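You operate a simulated robot arm through the tools that you are given. There is no shell and no other tool. Be economical: measure what you need, move in short steps, check, and stop when the job is done.

Carry out the task below with a simulated robot arm. There is one attempt and no reset: what you move stays moved.

Task
Fetch the gold brass brush from the long table and set it on the sample bench. Stack the small box marked "5" from the long table on top of the small box marked "2". Put the tray marked "LOT 30" from the pack bench top on the long table and the tray marked "LOT 40" on the small table. The order is free.

It is judged by the outcome, as a careful person would: the job done as asked, and still so three seconds after it is handed in. It fails if anything else is knocked over, pushed out of place, dropped, spilled or broken.

Robot
A 6-joint arm with a two-finger parallel gripper on a trunk, on a base that drives. Base frame: it is fixed to the floor where the robot stands at the start and does not move with it; the origin is under the middle of the robot, x ahead of it, y to its left, z up. Units: m, degrees, N and s.
Its first joint turns from -166.0 to 166.0 degrees. Places, roughly: long table [0.9, -0.1, 0.8]; sample bench [1.7, -3.7, 0.8]; small table [2.2, 2.2, 0.8]; tray [-1.5, 0.25, 1]. Payload 3.43 kg.
The TCP is the grasp point between the finger pads, 0.034 m short of the fingertips. In the tool frame z runs along the fingers and y along their closing line. The gripper opens to 0.128 m. The fingers are 0.024 m wide and 0.012 m thick; the gripper's body (0.048 by 0.13 m) begins 0.096 m behind the TCP.
Orientation is that of the tool frame in the base frame, as a unit quaternion [w, x, y, z]. With the fingers straight down and closing along the base's y, the tool's x points along the base's -x, its y along +y and its z along -z.

Tools
- The arm moves only by the tool play_rows. Its argument "increments" is a list of rows, each a list of 7 numbers: the shift along the base's x, y, z in units of 500 mm (1.0 is 500 mm), then the turn, a rotation vector about the base's x, y, z in units of 60 degrees (1.0 is 60 degrees), then the opening, from 0 (shut) to 1 (fully open). In form: [[tx, ty, tz, ax, ay, az, claw], ...]. A call has 1 to 20 rows; each row is the pose to reach, as a shift and turn from the pose commanded when the call began. A call with a number of a shift or a turn outside -1 to 1 is refused whole. A row lasts 0.2 s, in which the tool goes at most 0.05 m and 8.6 degrees; a call with a longer step from one row to the next is refused whole, and so is a gripper value outside its range. Where a pose cannot be reached the arm comes as near as it can. A force on the tool above 40 N (or 10 N above the force at the start of the call, whichever is more), or a blocked arm, ends the call early, and 0.2 s more pass. Each finger travels about 0.153 m/s and halts on what it meets, pressing with about 42 N; the grip force reading is that of the motor and also rises with nothing between the fingers. The clock runs only during rows and for 0.2 s after the last one: add rows that repeat a pose to give the fingers time. The reply holds the time, the measured pose of the TCP, the force on the tool along the base axes, the opening and the grip force, in the units named above and with some noise, with the torque about the TCP (base axes, N m) and any sound that the robot's microphone picked up.
- Cameras (640 x 400 px; columns grow to the right, rows downward): "scene" is now at [0.1686, 0.2222, 1.194]; the picture's right is [-0.01, -1.00, 0.00], its down [-0.68, 0.01, -0.73] and it looks along [0.73, -0.01, -0.68] (base axes); focal length 214 px, centre (320, 200). "wrist" rides on the gripper at [0.076, -0.011, -0.16] in the tool frame; the picture's right is [0.15, 0.99, 0.00], its down [-0.88, 0.13, -0.46] and it looks along [-0.45, 0.07, 0.89] (tool axes); focal length 234 px, centre (320, 200). There is no depth. A picture from a camera that has moved, and an enlarged one, comes with that camera's place and axes in the base frame and with its lens. The place of the scene camera against the robot may be out by one fixed shift of up to 0.012 m in any direction.
- capture(camera): a new picture of that camera. It takes no simulated time.
- roll_base(legs): drives the robot by 1 to 6 legs, each [ahead, left, turn to the left] in m, m and degrees, along the robot's own axes; the way and the turn of a leg run together, so that a leg with both is an arc; at most 1.5 m and 180 degrees a leg. The arm and the cameras ride along, it lands a little off, and it stops where it bumps. It gives what a move gives.
- turn_head(pan, tilt): turns the head with the scene camera to pan (to the left, within 143 degrees either way) and tilt (down, from -29 to 69), counted from straight ahead of the robot. It gives what a move gives.
- inspect(camera, box): a new picture of the part [left, top, right, bottom] of that camera's present view, enlarged. It takes no simulated time.
- hand_in(): hands the job in; it is judged then, once.

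Go step by step. Nothing tells you exact positions but the pictures and the camera data: compare them with the known pose of the tool, close in by small moves and look again before you grip or let go. The budget is 165 turns and 120 pictures, counting those below and the enlarged ones. Unless the task says otherwise, let go and move clear before handing in.

The tools are called after ">>>" as name(argument=value, ...) on one line, values as JSON. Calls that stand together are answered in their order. play_rows: Moves the arm, as the interface text tells. Its arguments: {"type":"object","properties":{"increments":{"type":"array","items":{"type":"array","items":{"type":"number"}}}},"required":["increments"]} The other tools are called the same way: roll_base (legs) drives the base; turn_head (pan, tilt) turns the head that bears the scene camera; capture (camera) takes a picture; inspect (camera, box) takes an enlarged picture of a part of a camera's view; hand_in () hands the job in.

At the start:

```text
time: 0.0
eef_pos: [0.6429, 0.2087, 1.0892]
tool_rot: [0.0, 0.0, 1.0, 0.0]
ft_force: [0.2, -0.3, 0.8]
torque: [0.01, -0.01, 0.01]
width: 0.128
gripper_force: 0.1
robot x, y, heading: [-0.0016, 0.0008, 0.1]
head pan, tilt: [-0.6, 42.9]
```

scene: 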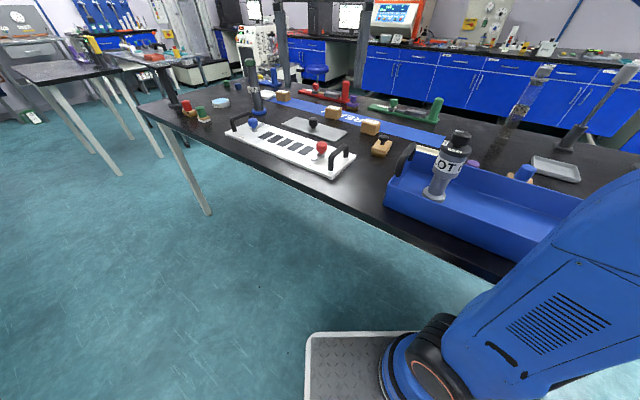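
wrist: 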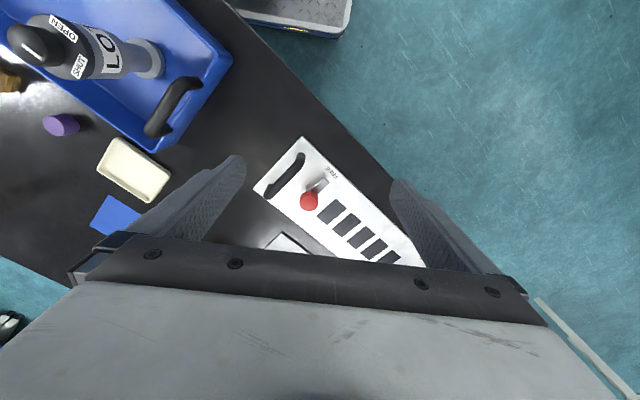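

I see the long table with a white rack, small boxes, a blue tray-like tote and other things. I'll look closer at the long table first to find the brush and the boxes.

>>> inspect(camera="scene", box=[160, 60, 400, 210])

>>> inspect(camera="scene", box=[340, 60, 640, 250])

```text
2.67 times, centred on (280, 135) of scene
camera zoom: at [0.1686, 0.2222, 1.194], right [-0.01, -1.0, 0.0], down [-0.68, 0.01, -0.73], along [0.73, -0.01, -0.68], focal length 572 px, centre (427, 373)
```

zoom: 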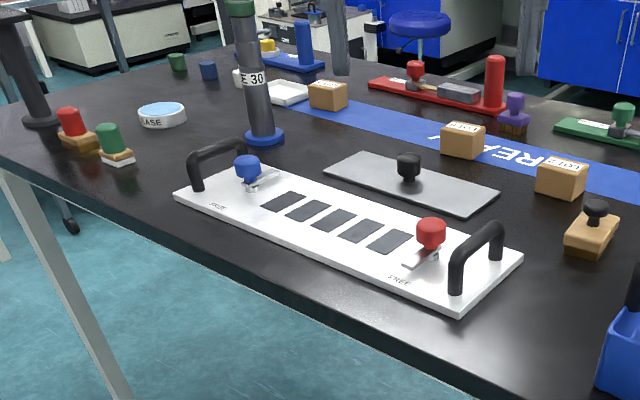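

```text
2.11 times, centred on (490, 155) of scene
camera zoom: at [0.1686, 0.2222, 1.194], right [-0.01, -1.0, 0.0], down [-0.68, 0.01, -0.73], along [0.73, -0.01, -0.68], focal length 452 px, centre (-38, 295)
```

zoom: 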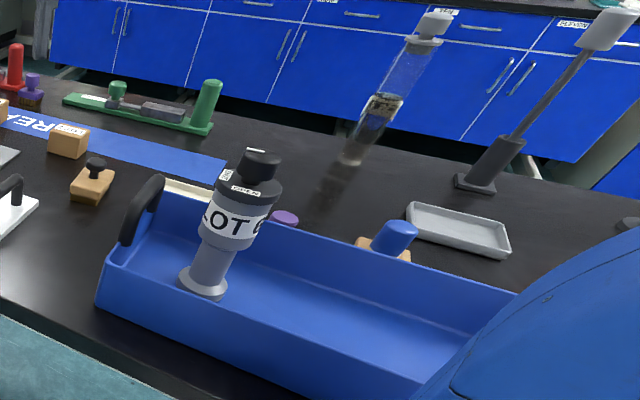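

I see three brown boxes and several brush-like blocks with knobs. I'll zoom on labels.

>>> inspect(camera="scene", box=[260, 80, 400, 165])

>>> inspect(camera="scene", box=[160, 60, 290, 140])

>>> turn_head(pan=-35, tilt=35)

>>> capture(camera="scene")

```text
4.57 times, centred on (330, 122) of scene
camera zoom: at [0.1686, 0.2222, 1.194], right [-0.01, -1.0, 0.0], down [-0.68, 0.01, -0.73], along [0.73, -0.01, -0.68], focal length 980 px, centre (274, 554)
```

zoom: 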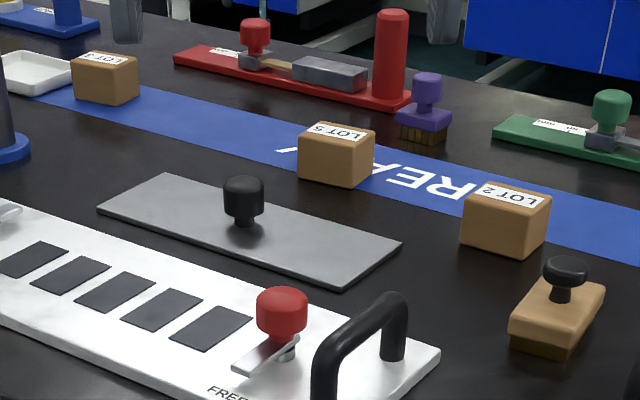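

```text
4.92 times, centred on (225, 100) of scene
camera zoom: at [0.1686, 0.2222, 1.194], right [-0.01, -1.0, 0.0], down [-0.68, 0.01, -0.73], along [0.73, -0.01, -0.68], focal length 1056 px, centre (788, 692)
```

zoom: 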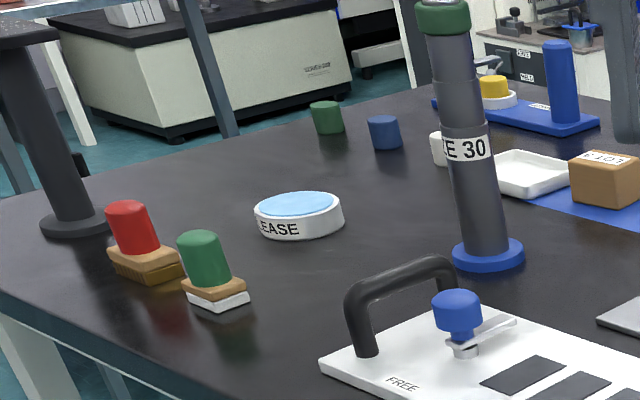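

```text
time: 1.0
eef_pos: [0.6427, 0.2096, 1.0891]
tool_rot: [0.0, 0.0, 1.0, 0.0]
ft_force: [-0.2, -0.1, -0.3]
torque: [0.0, 0.0, -0.01]
width: 0.1279
gripper_force: 0.0
robot x, y, heading: [-0.0029, 0.0067, -0.2]
head pan, tilt: [-35.0, 35.0]
```

```text
113 pictures are left
camera scene: at [0.1578, 0.1726, 1.2058], right [-0.57, -0.82, 0.0], down [-0.47, 0.33, -0.82], along [0.67, -0.47, -0.57], focal length 214 px, centre (320, 200)
```

scene: 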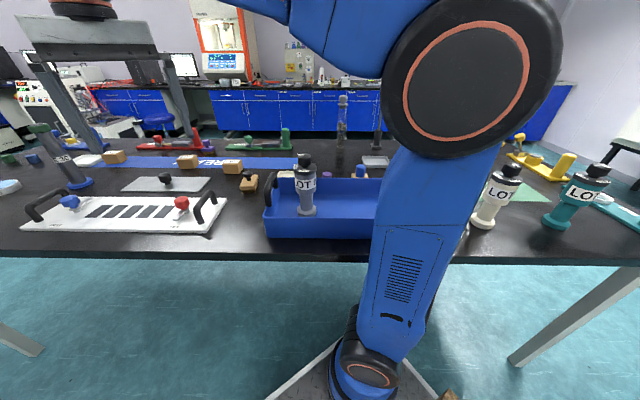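

Boxes LOT 5 and LOT 2 are found; the brush must be identified among several. I look at the rest of the table to the right and behind.

>>> inspect(camera="scene", box=[230, 90, 400, 240])

>>> turn_head(pan=-75, tilt=30)

>>> capture(camera="scene")

>>> turn_head(pan=143, tilt=20)

>>> capture(camera="scene")

>>> turn_head(pan=60, tilt=20)

>>> capture(camera="scene")

```text
2.67 times, centred on (315, 165) of scene
camera zoom: at [0.1578, 0.1726, 1.2058], right [-0.57, -0.82, 0.0], down [-0.47, 0.33, -0.82], along [0.67, -0.47, -0.57], focal length 572 px, centre (333, 293)
```

zoom: 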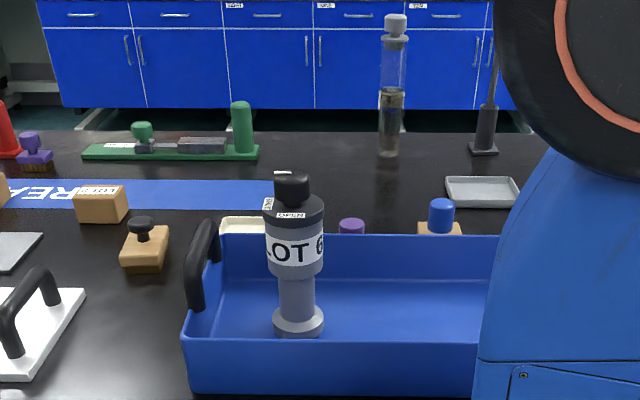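

```text
time: 2.1
eef_pos: [0.6434, 0.2088, 1.0888]
tool_rot: [0.0, 0.0, 1.0, 0.0]
ft_force: [0.4, -0.6, -0.1]
torque: [0.04, -0.02, 0.02]
width: 0.128
gripper_force: 0.1
robot x, y, heading: [0.0015, -0.0008, 0.1]
head pan, tilt: [-75.0, 30.0]
```

```text
111 pictures are left
camera scene: at [0.1091, 0.1357, 1.2136], right [-0.97, -0.26, 0.0], down [-0.13, 0.48, -0.87], along [0.22, -0.84, -0.5], focal length 214 px, centre (320, 200)
```

scene: 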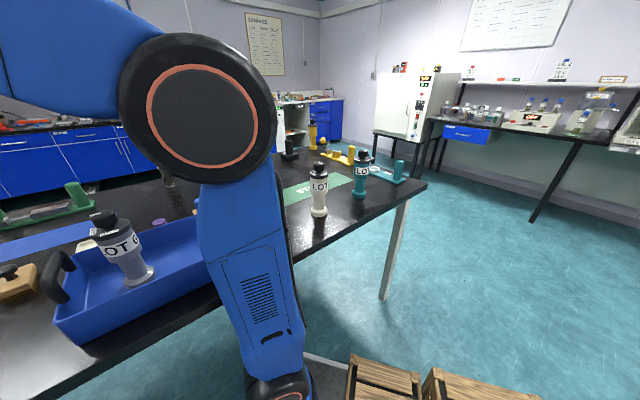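

```text
time: 5.2
eef_pos: [0.6436, 0.2093, 1.0894]
tool_rot: [0.0, 0.0, 1.0, 0.0]
ft_force: [0.7, -0.5, 0.6]
torque: [-0.02, 0.01, -0.04]
width: 0.1281
gripper_force: 0.1
robot x, y, heading: [-0.0003, -0.0012, -0.3]
head pan, tilt: [143.0, 20.0]
```

```text
110 pictures are left
camera scene: at [0.0113, 0.2792, 1.2297], right [0.6, 0.8, 0.0], down [0.27, -0.21, -0.94], along [-0.75, 0.57, -0.34], focal length 214 px, centre (320, 200)
```

scene: 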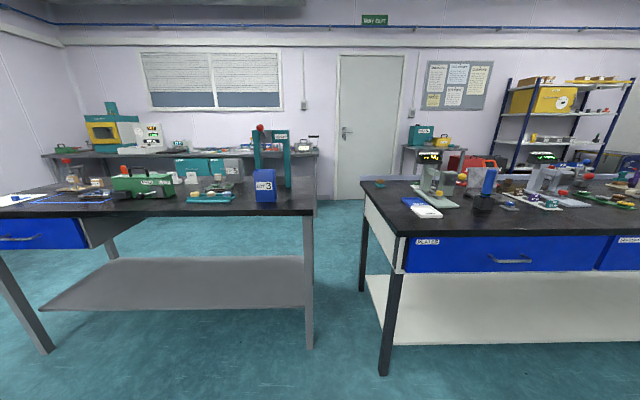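

```text
time: 6.8
eef_pos: [0.6437, 0.2085, 1.0899]
tool_rot: [0.0, 0.0, 1.0, -0.001]
ft_force: [0.1, -0.3, -0.3]
torque: [0.03, -0.02, -0.02]
width: 0.128
gripper_force: 0.1
robot x, y, heading: [0.0008, 0.0023, -0.3]
head pan, tilt: [60.0, 20.0]
```

```text
109 pictures are left
camera scene: at [0.1321, 0.3038, 1.2297], right [0.87, -0.5, 0.0], down [-0.17, -0.3, -0.94], along [0.47, 0.81, -0.34], focal length 214 px, centre (320, 200)
```

scene: 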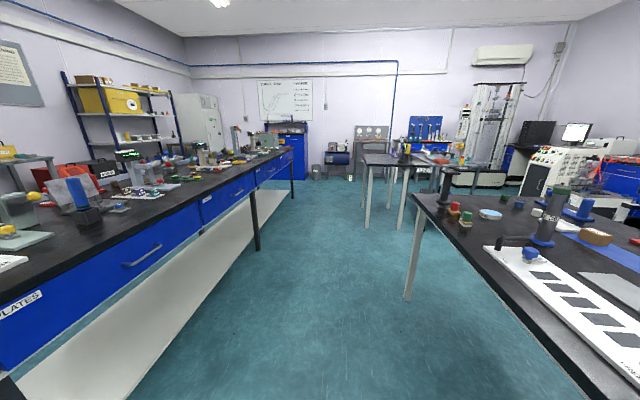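

The bench behind, towards [-1.5, 0.25], should be the pack bench. I turn back and zoom in on it.

>>> turn_head(pan=143, tilt=20)

>>> inspect(camera="scene", box=[0, 110, 330, 260])

>>> turn_head(pan=-143, tilt=20)

>>> capture(camera="scene")

```text
time: 8.3
eef_pos: [0.6439, 0.2085, 1.0897]
tool_rot: [0.001, 0.001, 1.0, 0.0]
ft_force: [0.0, -0.9, 0.3]
torque: [0.04, 0.01, 0.01]
width: 0.1279
gripper_force: 0.0
robot x, y, heading: [-0.0013, -0.0005, -0.2]
head pan, tilt: [143.0, 20.0]
```

```text
1.94 times, centred on (165, 185) of scene
camera zoom: at [0.0113, 0.2792, 1.2297], right [0.6, 0.8, 0.0], down [0.27, -0.21, -0.94], along [-0.75, 0.57, -0.34], focal length 416 px, centre (621, 229)
```

zoom: 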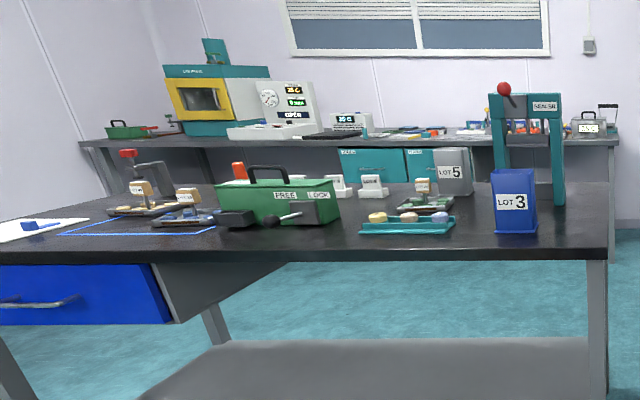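

```text
time: 12.3
eef_pos: [0.6451, 0.2096, 1.0892]
tool_rot: [0.0, 0.0, 1.0, -0.001]
ft_force: [0.0, -0.7, -0.4]
torque: [0.03, -0.02, -0.01]
width: 0.128
gripper_force: 0.1
robot x, y, heading: [-0.0011, 0.001, -0.0]
head pan, tilt: [-143.0, 20.0]
```

```text
107 pictures are left
camera scene: at [0.0113, 0.167, 1.2297], right [-0.6, 0.8, 0.0], down [0.27, 0.21, -0.94], along [-0.75, -0.57, -0.34], focal length 214 px, centre (320, 200)
```

scene: 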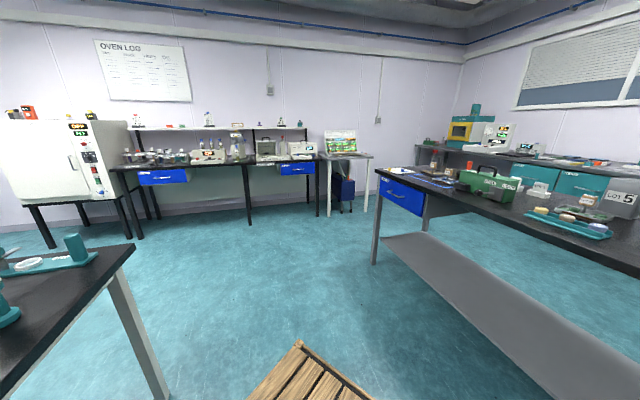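

The pack bench lies behind at about x = -1.4 with handled containers. I'll first handle the long table; I zoom on the brush candidates.

>>> turn_head(pan=-15, tilt=40)

>>> capture(camera="scene")

```text
time: 14.4
eef_pos: [0.6427, 0.2081, 1.0897]
tool_rot: [0.0, 0.0, 1.0, 0.0]
ft_force: [0.2, 0.1, 0.0]
torque: [0.01, 0.01, 0.03]
width: 0.1284
gripper_force: 0.0
robot x, y, heading: [0.0003, 0.0014, 0.1]
head pan, tilt: [-15.0, 40.0]
```

```text
106 pictures are left
camera scene: at [0.1677, 0.201, 1.1983], right [-0.26, -0.97, 0.0], down [-0.62, 0.17, -0.77], along [0.74, -0.2, -0.64], focal length 214 px, centre (320, 200)
```

scene: 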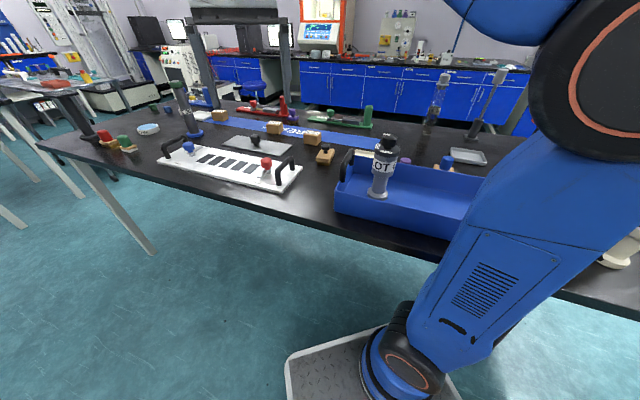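

>>> inspect(camera="scene", box=[305, 140, 345, 168])

>>> inspect(camera="scene", box=[90, 110, 170, 160])

>>> inspect(camera="scene", box=[240, 90, 390, 165])

>>> inspect(camera="wrist", box=[0, 60, 200, 260])

```text
14.29 times, centred on (325, 154) of scene
camera zoom: at [0.1677, 0.201, 1.1983], right [-0.26, -0.97, 0.0], down [-0.62, 0.17, -0.77], along [0.74, -0.2, -0.64], focal length 3064 px, centre (249, 857)
```

zoom: 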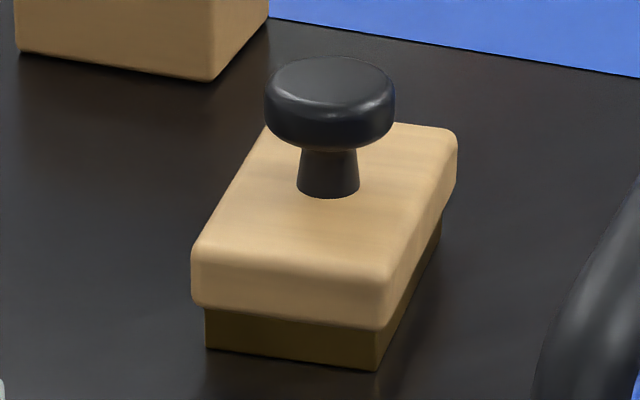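

```text
8.00 times, centred on (130, 135) of scene
camera zoom: at [0.1677, 0.201, 1.1983], right [-0.26, -0.97, 0.0], down [-0.62, 0.17, -0.77], along [0.74, -0.2, -0.64], focal length 1716 px, centre (1840, 720)
```

zoom: 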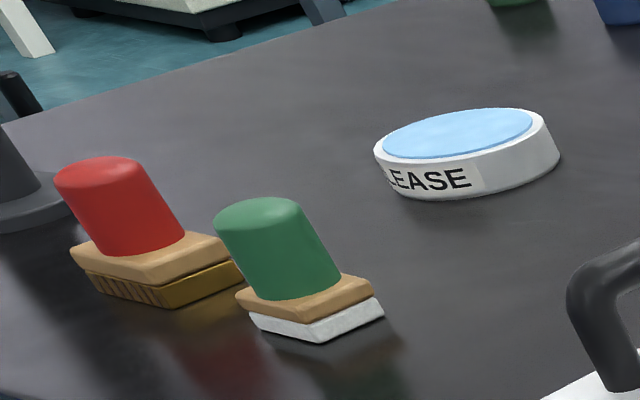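

```text
4.27 times, centred on (315, 128) of scene
camera zoom: at [0.1677, 0.201, 1.1983], right [-0.26, -0.97, 0.0], down [-0.62, 0.17, -0.77], along [0.74, -0.2, -0.64], focal length 915 px, centre (341, 509)
```

zoom: 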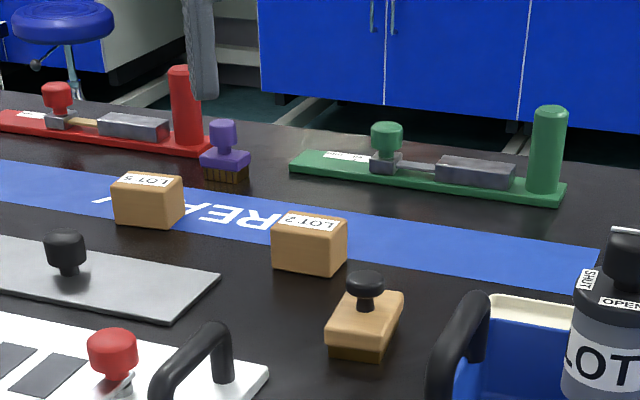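

```text
2.00 times, centred on (100, 160) of wrist
camera zoom: at [0.5686, 0.1968, 1.2497], right [-0.15, 0.99, 0.0], down [0.88, 0.13, 0.46], along [0.45, 0.07, -0.89], focal length 468 px, centre (760, 280)
```

zoom: 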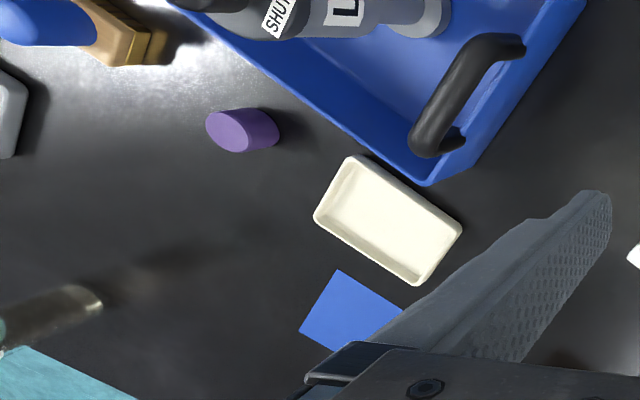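

Candidates: red, black, purple, blue knob brushes. I need close looks at their bristles.

>>> inspect(camera="wrist", box=[0, 50, 60, 100])

>>> inspect(camera="scene", box=[90, 125, 130, 153])

>>> inspect(camera="scene", box=[280, 112, 310, 133])

>>> inspect(camera="scene", box=[425, 145, 465, 175])

```text
8.00 times, centred on (30, 75) of wrist
camera zoom: at [0.5686, 0.1968, 1.2497], right [-0.15, 0.99, 0.0], down [0.88, 0.13, 0.46], along [0.45, 0.07, -0.89], focal length 1873 px, centre (2640, 1200)
```

zoom: 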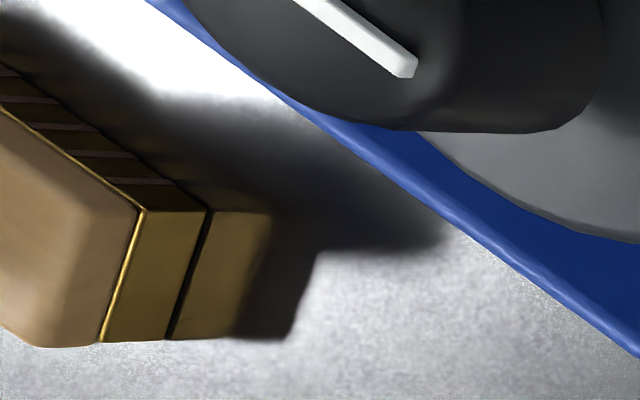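

```text
14.29 times, centred on (110, 139) of scene
camera zoom: at [0.1677, 0.201, 1.1983], right [-0.26, -0.97, 0.0], down [-0.62, 0.17, -0.77], along [0.74, -0.2, -0.64], focal length 3064 px, centre (3320, 1071)
```

zoom: 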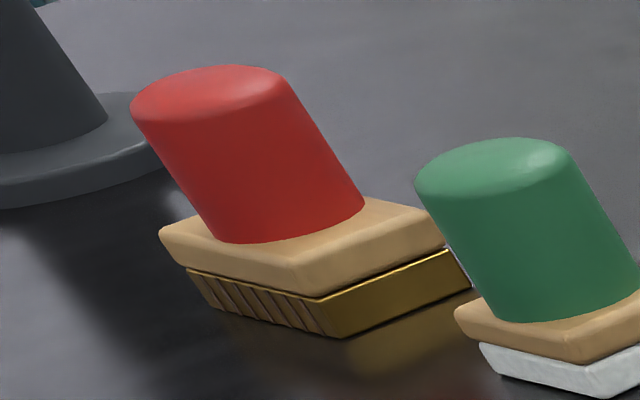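

```text
16.00 times, centred on (295, 122) of scene
camera zoom: at [0.1677, 0.201, 1.1983], right [-0.26, -0.97, 0.0], down [-0.62, 0.17, -0.77], along [0.74, -0.2, -0.64], focal length 3432 px, centre (720, 1440)
```

zoom: 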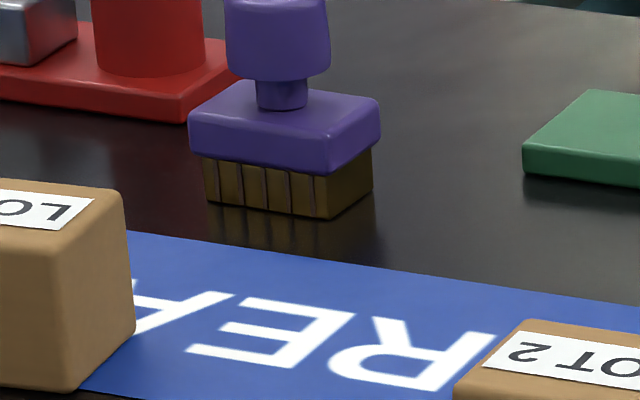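

```text
13.33 times, centred on (445, 160) of scene
camera zoom: at [0.1677, 0.201, 1.1983], right [-0.26, -0.97, 0.0], down [-0.62, 0.17, -0.77], along [0.74, -0.2, -0.64], focal length 2860 px, centre (-1347, 733)
```

zoom: 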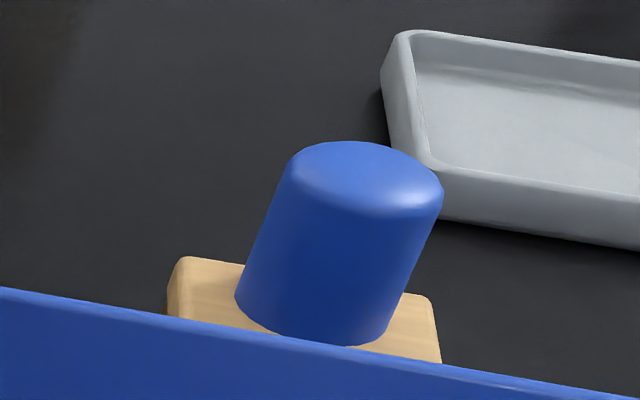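

Both red and blue have shiny golden bristles, so I need the whole set of brushes. I raise the arm and move it right to see the right half of the table with the wrist camera.

>>> play_rows(increments=[[0, 0, 0.09, 0, 0, 0, 1], [0, 0, 0.18, 0, 0, 0, 1], [0, 0, 0.26, 0, 0, 0, 1], [0, 0, 0.32, 0, 0, 0, 1], [0, -0.09, 0.32, 0, 0, 0, 1], [0, -0.18, 0.32, 0, 0, 0, 1], [0, -0.27, 0.32, 0, 0, 0, 1], [0, -0.36, 0.32, 0, 0, 0, 1], [0, -0.45, 0.32, 0, 0, 0, 1], [0, -0.54, 0.32, 0, 0, 0, 1], [0, -0.63, 0.32, 0, 0, 0, 1], [0, -0.72, 0.32, 0, 0, 0, 1], [0, -0.81, 0.32, 0, 0, 0, 1], [0, -0.9, 0.32, 0, 0, 0, 1], [0, -0.98, 0.32, 0, 0, 0, 1], [0, -0.98, 0.32, 0, 0, 0, 1]])

>>> capture(camera="wrist")

>>> turn_head(pan=-40, tilt=30)

>>> capture(camera="scene")

```text
time: 17.8
eef_pos: [0.6425, -0.2794, 1.1735]
tool_rot: [0.003, 0.0, 1.0, -0.002]
ft_force: [0.9, -0.2, -0.4]
torque: [0.01, 0.01, 0.01]
width: 0.1281
gripper_force: 0.1
out of reach, approached as far as the arm can: row 2, 3, 4, 5, 6, 7, 8, 9, 10, 11, 12, 13, 14, 15, 16
robot x, y, heading: [-0.0029, -0.0016, -0.0]
head pan, tilt: [-15.0, 40.0]
```

```text
97 pictures are left
camera wrist: at [0.5663, -0.2917, 1.3337], right [-0.15, 0.99, 0.0], down [0.88, 0.13, 0.46], along [0.46, 0.06, -0.89], focal length 234 px, centre (320, 200)
```

wrist: 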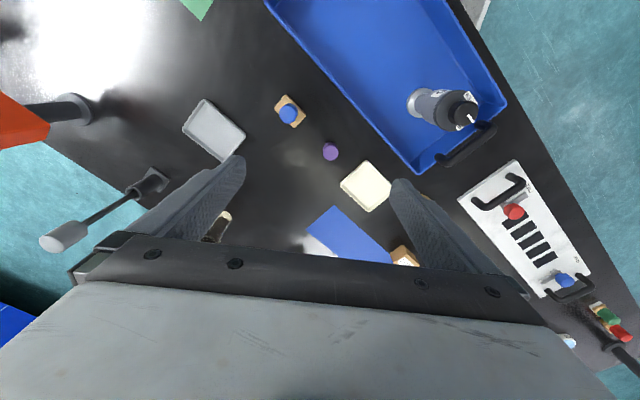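

```text
time: 18.7
eef_pos: [0.6416, -0.2798, 1.1732]
tool_rot: [0.003, 0.0, 1.0, -0.002]
ft_force: [-0.1, 0.1, 1.2]
torque: [-0.02, -0.01, -0.01]
width: 0.128
gripper_force: 0.1
robot x, y, heading: [0.0012, -0.0024, 0.3]
head pan, tilt: [-40.0, 30.0]
```

```text
96 pictures are left
camera scene: at [0.1549, 0.1649, 1.2136], right [-0.64, -0.77, 0.0], down [-0.38, 0.32, -0.87], along [0.66, -0.56, -0.5], focal length 214 px, centre (320, 200)
```

scene: 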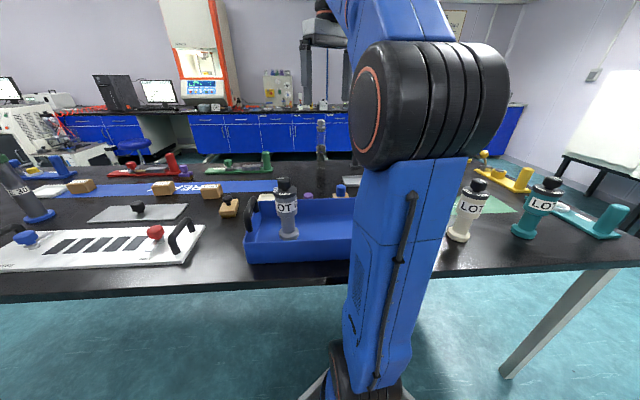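

The blue-knob brush is visible from above here; I zoom on it and on the right end of the table.

>>> inspect(camera="wrist", box=[270, 90, 350, 165])

>>> turn_head(pan=-62, tilt=30)

>>> capture(camera="scene")

>>> inspect(camera="wrist", box=[560, 290, 640, 350])

```text
5.33 times, centred on (310, 128) of wrist
camera zoom: at [0.5664, -0.2912, 1.3338], right [-0.15, 0.99, 0.0], down [0.88, 0.13, 0.46], along [0.46, 0.06, -0.89], focal length 1249 px, centre (373, 587)
```

zoom: 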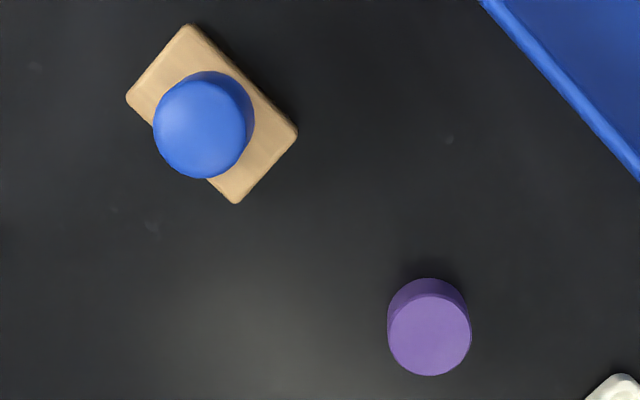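

```text
time: 19.5
eef_pos: [0.6418, -0.2802, 1.173]
tool_rot: [0.003, 0.0, 1.0, -0.002]
ft_force: [0.1, 0.6, -0.4]
torque: [0.0, -0.02, -0.01]
width: 0.1281
gripper_force: 0.2
robot x, y, heading: [0.0018, 0.0023, 0.0]
head pan, tilt: [-62.0, 30.0]
```

```text
94 pictures are left
camera scene: at [0.1281, 0.1432, 1.2136], right [-0.88, -0.47, 0.0], down [-0.24, 0.44, -0.87], along [0.41, -0.76, -0.5], focal length 214 px, centre (320, 200)
```

scene: 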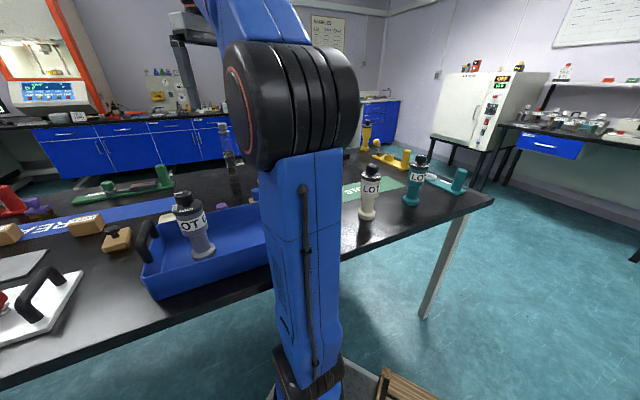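

```text
6.67 times, centred on (600, 320) of wrist
camera zoom: at [0.5664, -0.2912, 1.3338], right [-0.15, 0.99, 0.0], down [0.88, 0.13, 0.46], along [0.46, 0.06, -0.89], focal length 1561 px, centre (-1547, -600)
```

zoom: 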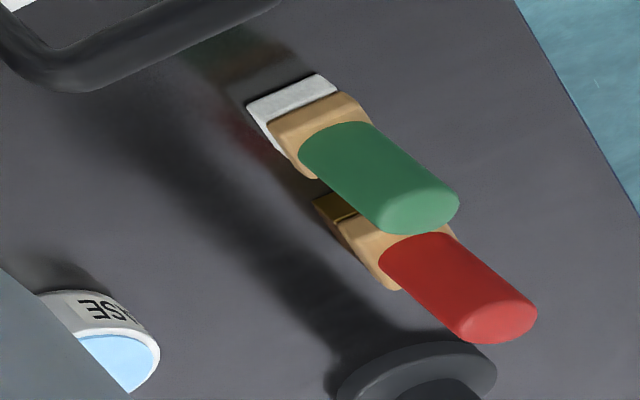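

The right end still has partly hidden things; I zoom there.

>>> inspect(camera="scene", box=[330, 110, 500, 230])

>>> play_rows(increments=[[-0.05, 0.09, 0, 0, 0, 0, 1], [-0.1, 0.18, 0, 0, 0, 0, 1], [-0.15, 0.27, 0, 0, 0, 0, 1], [-0.2, 0.36, 0, 0, 0, 0, 1], [-0.2, 0.45, 0, 0, 0, 0, 1], [-0.2, 0.54, 0, 0, 0, 0, 1], [-0.2, 0.63, 0, 0, 0, 0, 1], [-0.2, 0.72, 0, 0, 0, 0, 1], [-0.2, 0.81, 0, 0, 0, 0, 1], [-0.2, 0.9, 0, 0, 0, 0, 1], [-0.2, 0.98, 0, 0, 0, 0, 1]])

>>> turn_head(pan=-50, tilt=35)

>>> capture(camera="scene")

```text
3.33 times, centred on (415, 170) of scene
camera zoom: at [0.1281, 0.1432, 1.2136], right [-0.88, -0.47, 0.0], down [-0.24, 0.44, -0.87], along [0.41, -0.76, -0.5], focal length 715 px, centre (3, 300)
```

zoom: 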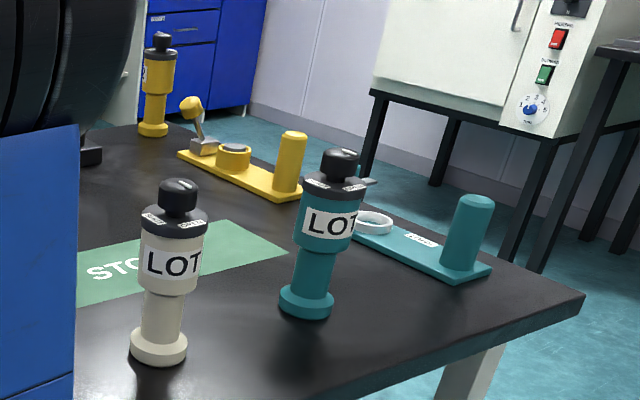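

```text
refused: row 1 steps farther than a row can; nothing moved
```

```text
time: 20.3
eef_pos: [0.6426, -0.2798, 1.1728]
tool_rot: [0.003, 0.0, 1.0, -0.002]
ft_force: [-0.7, 0.4, 0.4]
torque: [0.03, 0.06, -0.03]
width: 0.1279
gripper_force: 0.0
robot x, y, heading: [0.001, -0.001, -0.4]
head pan, tilt: [-50.0, 35.0]
```

```text
91 pictures are left
camera scene: at [0.1422, 0.1555, 1.2059], right [-0.77, -0.64, 0.0], down [-0.37, 0.44, -0.82], along [0.53, -0.63, -0.57], focal length 214 px, centre (320, 200)
```

scene: 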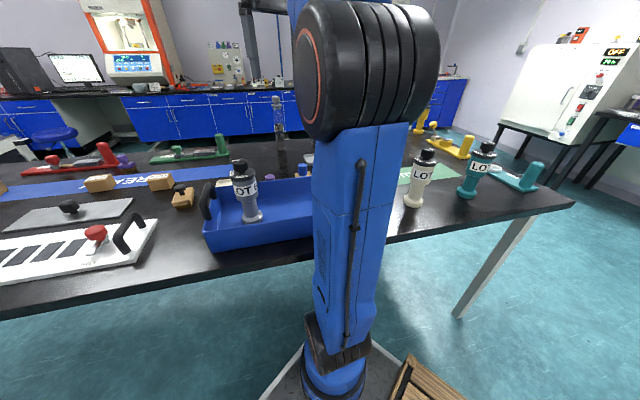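

I'll move the arm left and pulled in, to open the view and bring the wrist camera back.

>>> play_rows(increments=[[-0.04, 0.08, 0, 0, 0, 0, 1], [-0.08, 0.16, 0, 0, 0, 0, 1], [-0.12, 0.24, 0, 0, 0, 0, 1], [-0.16, 0.32, 0, 0, 0, 0, 1], [-0.2, 0.4, 0, 0, 0, 0, 1], [-0.2, 0.49, 0, 0, 0, 0, 1], [-0.2, 0.58, 0, 0, 0, 0, 1], [-0.2, 0.67, 0, 0, 0, 0, 1], [-0.2, 0.76, 0, 0, 0, 0, 1], [-0.2, 0.85, 0, 0, 0, 0, 1], [-0.2, 0.94, 0, 0, 0, 0, 1]])

>>> capture(camera="scene")

>>> capture(camera="wrist")

```text
time: 22.7
eef_pos: [0.5439, 0.189, 1.1723]
tool_rot: [0.003, 0.001, 1.0, 0.002]
ft_force: [-0.5, -0.3, 1.0]
torque: [0.02, -0.06, 0.0]
width: 0.1279
gripper_force: 0.0
out of reach, approached as far as the arm can: row 2, 3, 4, 5, 6, 7, 8, 9, 10
robot x, y, heading: [-0.0036, 0.0008, -0.2]
head pan, tilt: [-50.0, 35.0]
```

```text
90 pictures are left
camera scene: at [0.142, 0.1553, 1.2059], right [-0.77, -0.64, 0.0], down [-0.37, 0.44, -0.82], along [0.53, -0.63, -0.57], focal length 214 px, centre (320, 200)
```

scene: 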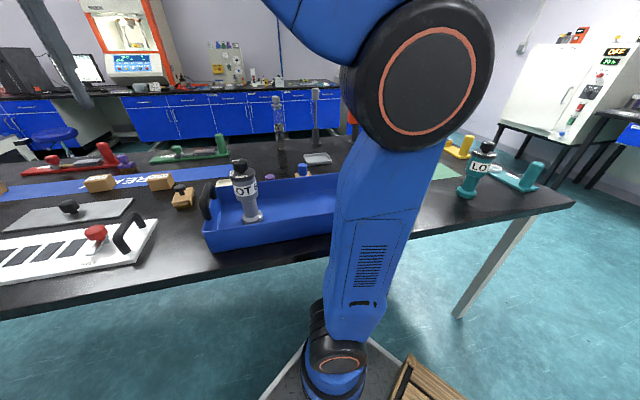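

```text
89 pictures are left
camera wrist: at [0.4678, 0.1767, 1.3318], right [-0.15, 0.99, 0.0], down [0.88, 0.13, 0.46], along [0.45, 0.07, -0.89], focal length 234 px, centre (320, 200)
```

wrist: 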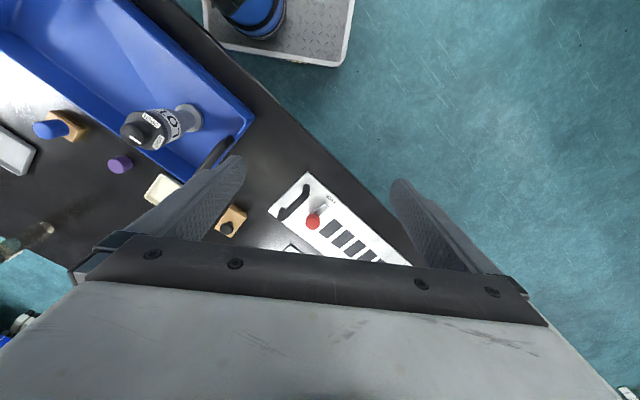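

I zoom on the blue-knob and black-knob brushes' bristles from here.

>>> inspect(camera="wrist", box=[30, 100, 100, 145])

>>> inspect(camera="wrist", box=[205, 195, 265, 245])

```text
8.89 times, centred on (65, 122) of wrist
camera zoom: at [0.4678, 0.1767, 1.3318], right [-0.15, 0.99, 0.0], down [0.88, 0.13, 0.46], along [0.45, 0.07, -0.89], focal length 2082 px, centre (2587, 889)
```

zoom: 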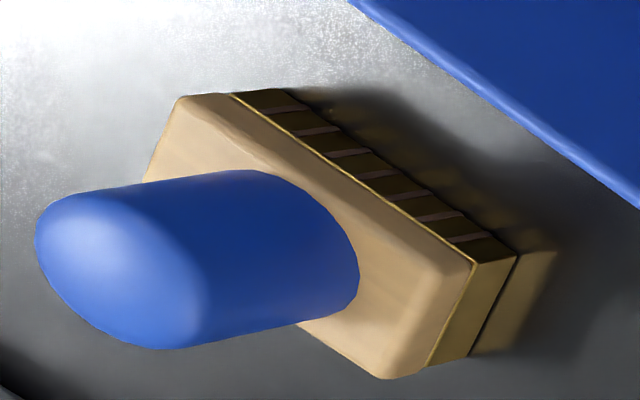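

```text
8.00 times, centred on (235, 220) of wrist
camera zoom: at [0.4678, 0.1767, 1.3318], right [-0.15, 0.99, 0.0], down [0.88, 0.13, 0.46], along [0.45, 0.07, -0.89], focal length 1873 px, centre (1000, 40)
```

zoom: 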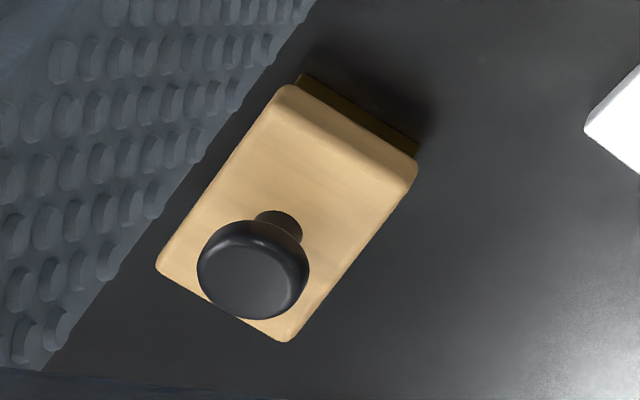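

The table's near edge runs obliquely (about 54° from x). I'll pull the arm in and drive along that edge towards the left to see the red/green brushes closely and to reach the boxes.

>>> play_rows(increments=[[-0.09, 0.03, 0, 0, 0, 0, 1], [-0.18, 0.06, 0, 0, 0, 0, 1], [-0.27, 0.09, 0, 0, 0, 0, 1], [-0.36, 0.12, 0, 0, 0, 0, 1]])

>>> roll_base(legs=[[0.4, 0.6, 0]])

>>> turn_head(pan=-10, tilt=38)

>>> capture(camera="scene")

```text
time: 23.7
eef_pos: [0.3612, 0.2486, 1.1665]
tool_rot: [0.001, 0.0, 1.0, 0.004]
ft_force: [-0.4, 0.6, -0.2]
torque: [0.01, -0.05, 0.0]
width: 0.1278
gripper_force: 0.1
out of reach, approached as far as the arm can: row 1, 2, 3, 4
robot x, y, heading: [-0.0011, -0.0003, -0.1]
head pan, tilt: [-50.0, 35.0]
```

```text
time: 27.6
eef_pos: [0.7638, 0.8508, 1.1672]
tool_rot: [0.001, 0.002, 1.0, 0.002]
ft_force: [-0.6, -0.3, 0.1]
torque: [-0.04, -0.02, 0.03]
width: 0.1281
gripper_force: 0.1
robot x, y, heading: [0.3996, 0.602, -0.3]
head pan, tilt: [-50.0, 35.0]
```

```text
time: 28.7
eef_pos: [0.7638, 0.8498, 1.1675]
tool_rot: [0.001, 0.001, 1.0, 0.003]
ft_force: [-0.3, 1.1, -0.9]
torque: [-0.01, -0.03, 0.02]
width: 0.128
gripper_force: 0.1
robot x, y, heading: [0.4017, 0.6081, -0.1]
head pan, tilt: [-10.0, 38.0]
```

```text
86 pictures are left
camera scene: at [0.5722, 0.8085, 1.2013], right [-0.18, -0.98, 0.0], down [-0.61, 0.11, -0.79], along [0.78, -0.14, -0.62], focal length 214 px, centre (320, 200)
```

scene: 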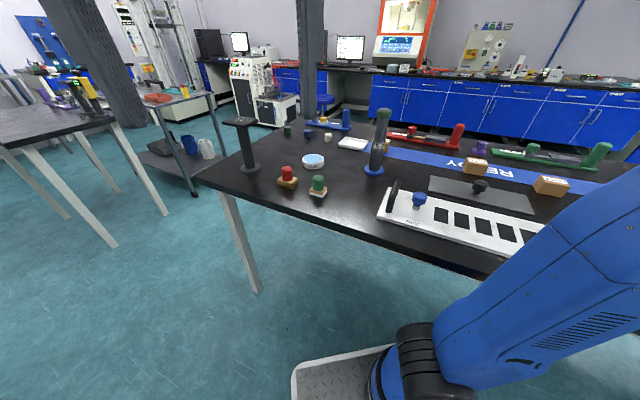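

Now the left end is near. I zoom on the red, purple brushes and other small objects.

>>> inspect(camera="scene", box=[270, 160, 335, 205])

>>> inspect(camera="scene", box=[440, 130, 580, 215])

>>> inspect(camera="scene", box=[460, 132, 500, 162])

>>> inspect(camera="scene", box=[270, 100, 400, 180])

```text
8.89 times, centred on (302, 182) of scene
camera zoom: at [0.5722, 0.8085, 1.2013], right [-0.18, -0.98, 0.0], down [-0.61, 0.11, -0.79], along [0.78, -0.14, -0.62], focal length 1906 px, centre (476, 356)
```

zoom: 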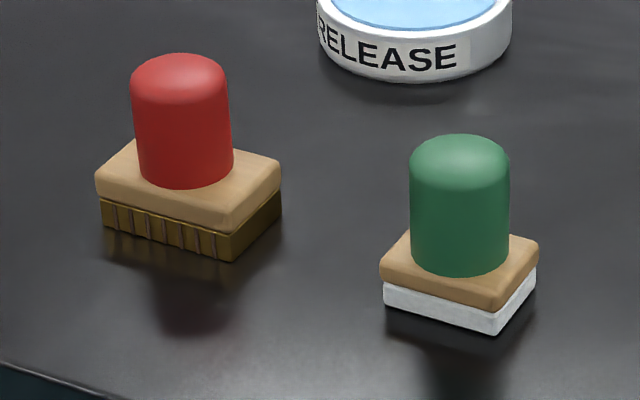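

```text
4.57 times, centred on (510, 172) of scene
camera zoom: at [0.5722, 0.8085, 1.2013], right [-0.18, -0.98, 0.0], down [-0.61, 0.11, -0.79], along [0.78, -0.14, -0.62], focal length 980 px, centre (-549, 326)
```

zoom: 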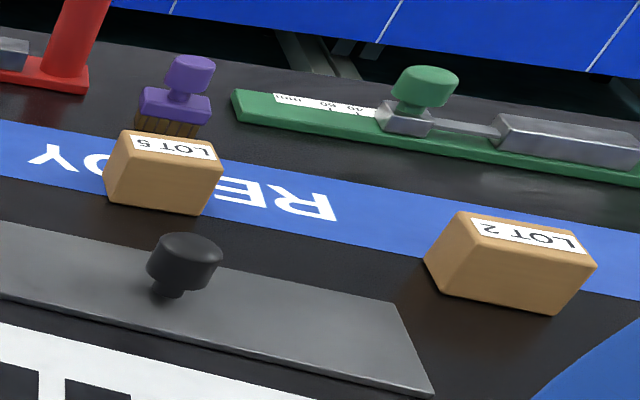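

```text
13.33 times, centred on (480, 147) of scene
camera zoom: at [0.5722, 0.8085, 1.2013], right [-0.18, -0.98, 0.0], down [-0.61, 0.11, -0.79], along [0.78, -0.14, -0.62], focal length 2860 px, centre (-1813, 907)
```

zoom: 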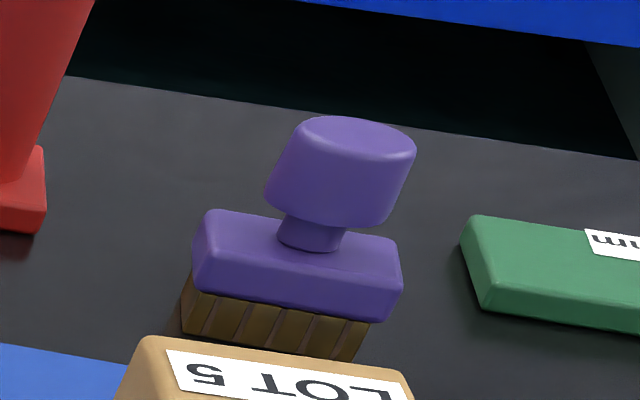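

```text
4.92 times, centred on (335, 140) of scene
camera zoom: at [0.5722, 0.8085, 1.2013], right [-0.18, -0.98, 0.0], down [-0.61, 0.11, -0.79], along [0.78, -0.14, -0.62], focal length 1056 px, centre (246, 495)
```

zoom: 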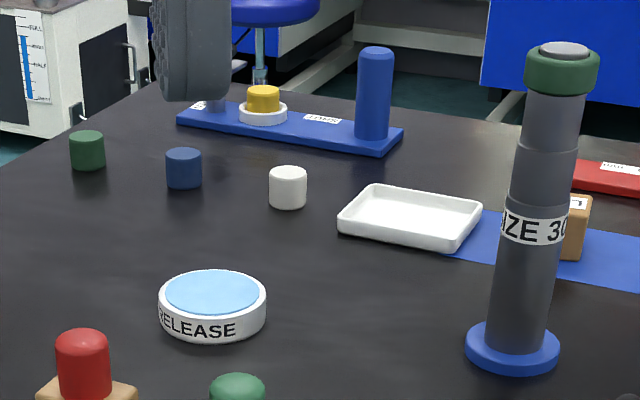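

Boxes: LOT 5 near (1.13, 0.16), LOT 2 near (0.975, 0.03). I bring the arm over them at safe height for a wrist view.

>>> play_rows(increments=[[0, -0.09, 0, 0, 0, 0, 1], [0, -0.18, 0, 0, 0, 0, 1], [0, -0.27, 0, 0, 0, 0, 1], [0, -0.36, 0, 0, 0, 0, 1], [0, -0.45, 0, 0, 0, 0, 1], [0, -0.54, 0, 0, 0, 0, 1], [0, -0.63, 0, 0, 0, 0, 1], [0, -0.72, 0, 0, 0, 0, 1], [0, -0.81, 0, 0, 0, 0, 1], [0, -0.9, 0, 0, 0, 0, 1], [0, -0.98, 0, 0, 0, 0, 1]])

>>> play_rows(increments=[[0.05, -0.06, -0.02, 0, 0, 0, 1], [0.1, -0.12, -0.05, 0, 0, 0, 1], [0.15, -0.18, -0.08, 0, 0, 0, 1], [0.2, -0.24, -0.1, 0, 0, 0, 1], [0.26, -0.3, -0.12, 0, 0, 0, 1], [0.32, -0.36, -0.15, 0, 0, 0, 1], [0.38, -0.4, -0.18, 0, 0, 0, 1], [0.44, -0.4, -0.2, 0, 0, 0, 1], [0.44, -0.4, -0.2, 0, 0, 0, 1]])

>>> capture(camera="wrist")

```text
time: 31.3
eef_pos: [0.8539, 0.4311, 1.1326]
tool_rot: [0.004, -0.28, 0.96, -0.001]
ft_force: [0.7, 0.2, 0.4]
torque: [0.01, 0.03, -0.01]
width: 0.1278
gripper_force: 0.1
out of reach, approached as far as the arm can: row 1, 2, 3, 4, 5, 6, 7, 8, 9, 10, 11
robot x, y, heading: [0.3988, 0.6024, -0.1]
head pan, tilt: [-10.0, 38.0]
stopped in row 11: the arm was blocked; the commanded pose is now the measured one
```

```text
time: 33.3
eef_pos: [1.0751, 0.2302, 1.0326]
tool_rot: [0.004, -0.28, 0.96, -0.001]
ft_force: [-0.3, 0.1, -0.4]
torque: [0.02, 0.01, 0.01]
width: 0.1279
gripper_force: 0.0
robot x, y, heading: [0.3995, 0.6018, -0.1]
head pan, tilt: [-10.0, 38.0]
```

```text
81 pictures are left
camera wrist: at [1.0165, 0.1795, 1.1925], right [-0.65, 0.76, 0.0], down [0.67, 0.58, 0.46], along [0.35, 0.3, -0.89], focal length 234 px, centre (320, 200)
```

wrist: 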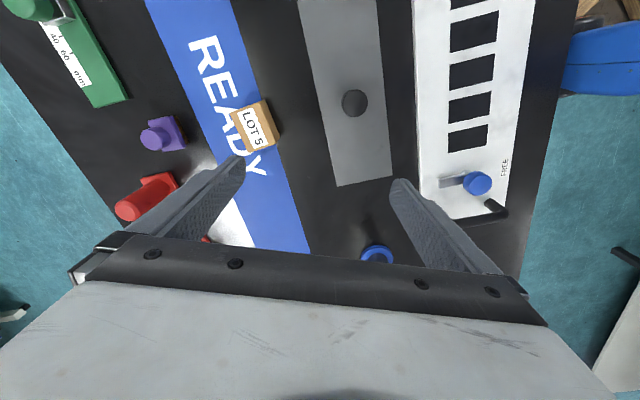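

The wrist turned 32° on its own but no contact force shows; the LOT 5 box appears at about (1.12, 0.15). I zoom for its orientation.

>>> inspect(camera="wrist", box=[210, 80, 310, 160])

```text
5.00 times, centred on (260, 120) of wrist
camera zoom: at [1.0165, 0.1795, 1.1925], right [-0.65, 0.76, 0.0], down [0.67, 0.58, 0.46], along [0.35, 0.3, -0.89], focal length 1171 px, centre (620, 600)
```

zoom: 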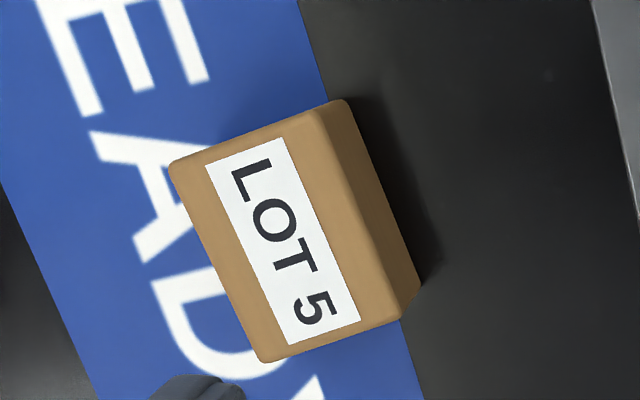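

LOT 5 box: top centre (1.126, 0.149), 0.044 × 0.058 × 0.05 m, short axis at 149°. I align above it with a half-open gripper and look.

>>> play_rows(increments=[[0.025, -0.04, -0.05, 0, 0, 0.11, 0.65], [0.05, -0.08, -0.1, 0, 0, 0.22, 0.65], [0.075, -0.12, -0.15, 0, 0, 0.33, 0.65], [0.101, -0.162, -0.19, 0, 0, 0.44, 0.65], [0.101, -0.162, -0.19, 0, 0, 0.44, 0.65]])

>>> capture(camera="wrist")

```text
time: 34.5
eef_pos: [1.1247, 0.1499, 0.9375]
tool_rot: [0.004, -0.491, 0.871, 0.0]
ft_force: [-0.6, -0.4, 0.0]
torque: [0.01, -0.03, 0.02]
width: 0.0834
gripper_force: 0.1
robot x, y, heading: [0.4031, 0.6024, -0.2]
head pan, tilt: [-10.0, 38.0]
```

```text
79 pictures are left
camera wrist: at [1.0949, 0.0776, 1.0975], right [-0.92, 0.38, 0.0], down [0.34, 0.82, 0.46], along [0.18, 0.42, -0.89], focal length 234 px, centre (320, 200)
```

wrist: 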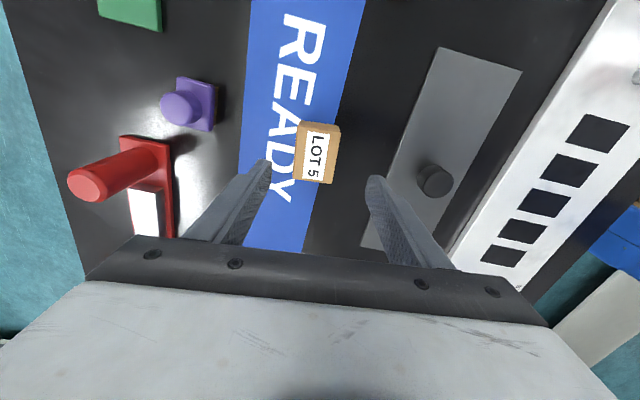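

The box is centred between the fingers. I go down and grip.

>>> play_rows(increments=[[0.001, -0.008, -0.07, 0, 0, 0, 0.65], [0.001, -0.01, -0.13, 0, 0, 0, 0.65], [0.001, -0.01, -0.195, 0, 0, 0, 0.65], [0.001, -0.01, -0.195, 0, 0, 0, 0.5], [0.001, -0.01, -0.195, 0, 0, 0, 0.2], [0.001, -0.01, -0.195, 0, 0, 0, 0.2], [0.001, -0.01, -0.195, 0, 0, 0, 0.2]])

>>> capture(camera="wrist")

```text
time: 36.1
eef_pos: [1.1259, 0.1461, 0.8403]
tool_rot: [0.004, -0.491, 0.871, 0.0]
ft_force: [-0.7, 0.1, 0.6]
torque: [-0.01, 0.02, -0.01]
width: 0.047
gripper_force: 42.2
robot x, y, heading: [0.396, 0.6041, -0.2]
head pan, tilt: [-10.0, 38.0]
```

```text
78 pictures are left
camera wrist: at [1.0957, 0.0733, 1.0002], right [-0.92, 0.39, 0.0], down [0.34, 0.82, 0.46], along [0.18, 0.42, -0.89], focal length 234 px, centre (320, 200)
```

wrist: 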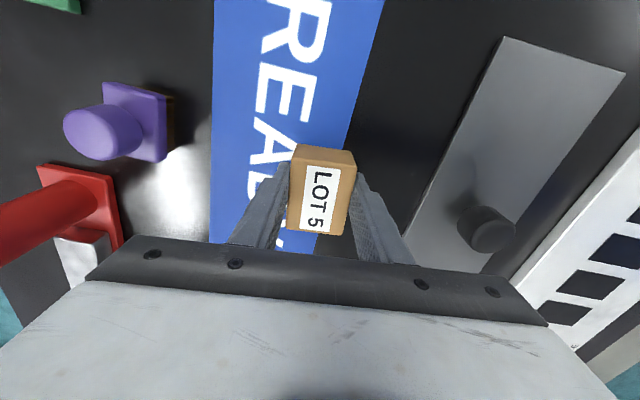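

Gripped. I lift and move near LOT 2 to look at its exact place.

>>> play_rows(increments=[[0, 0, 0.09, 0, 0, 0, 0.2], [0, 0, 0.18, 0, 0, 0, 0.2], [0, 0, 0.26, 0, 0, 0, 0.2], [-0.04, -0.08, 0.26, 0, 0, 0, 0.2], [-0.08, -0.16, 0.26, 0, 0, 0, 0.2], [-0.12, -0.24, 0.26, 0, 0, 0, 0.2], [-0.16, -0.32, 0.26, 0, 0, 0, 0.2], [-0.2, -0.4, 0.26, 0, 0, 0, 0.2], [-0.2, -0.4, 0.26, 0, 0, 0, 0.2]])

>>> capture(camera="wrist")

```text
time: 38.1
eef_pos: [1.0262, -0.0545, 0.9689]
tool_rot: [0.004, -0.492, 0.871, 0.0]
ft_force: [-0.2, -0.2, -1.8]
torque: [-0.01, 0.0, -0.01]
width: 0.0471
gripper_force: 41.6
robot x, y, heading: [0.401, 0.5999, 0.0]
head pan, tilt: [-10.0, 38.0]
```

```text
77 pictures are left
camera wrist: at [0.9964, -0.1274, 1.1299], right [-0.92, 0.39, 0.0], down [0.34, 0.82, 0.46], along [0.18, 0.42, -0.89], focal length 234 px, centre (320, 200)
```

wrist: 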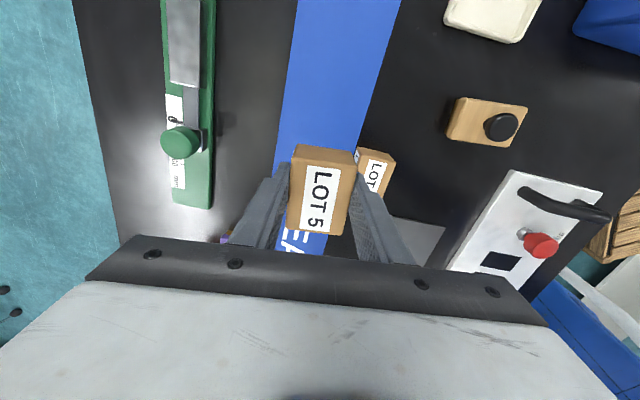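

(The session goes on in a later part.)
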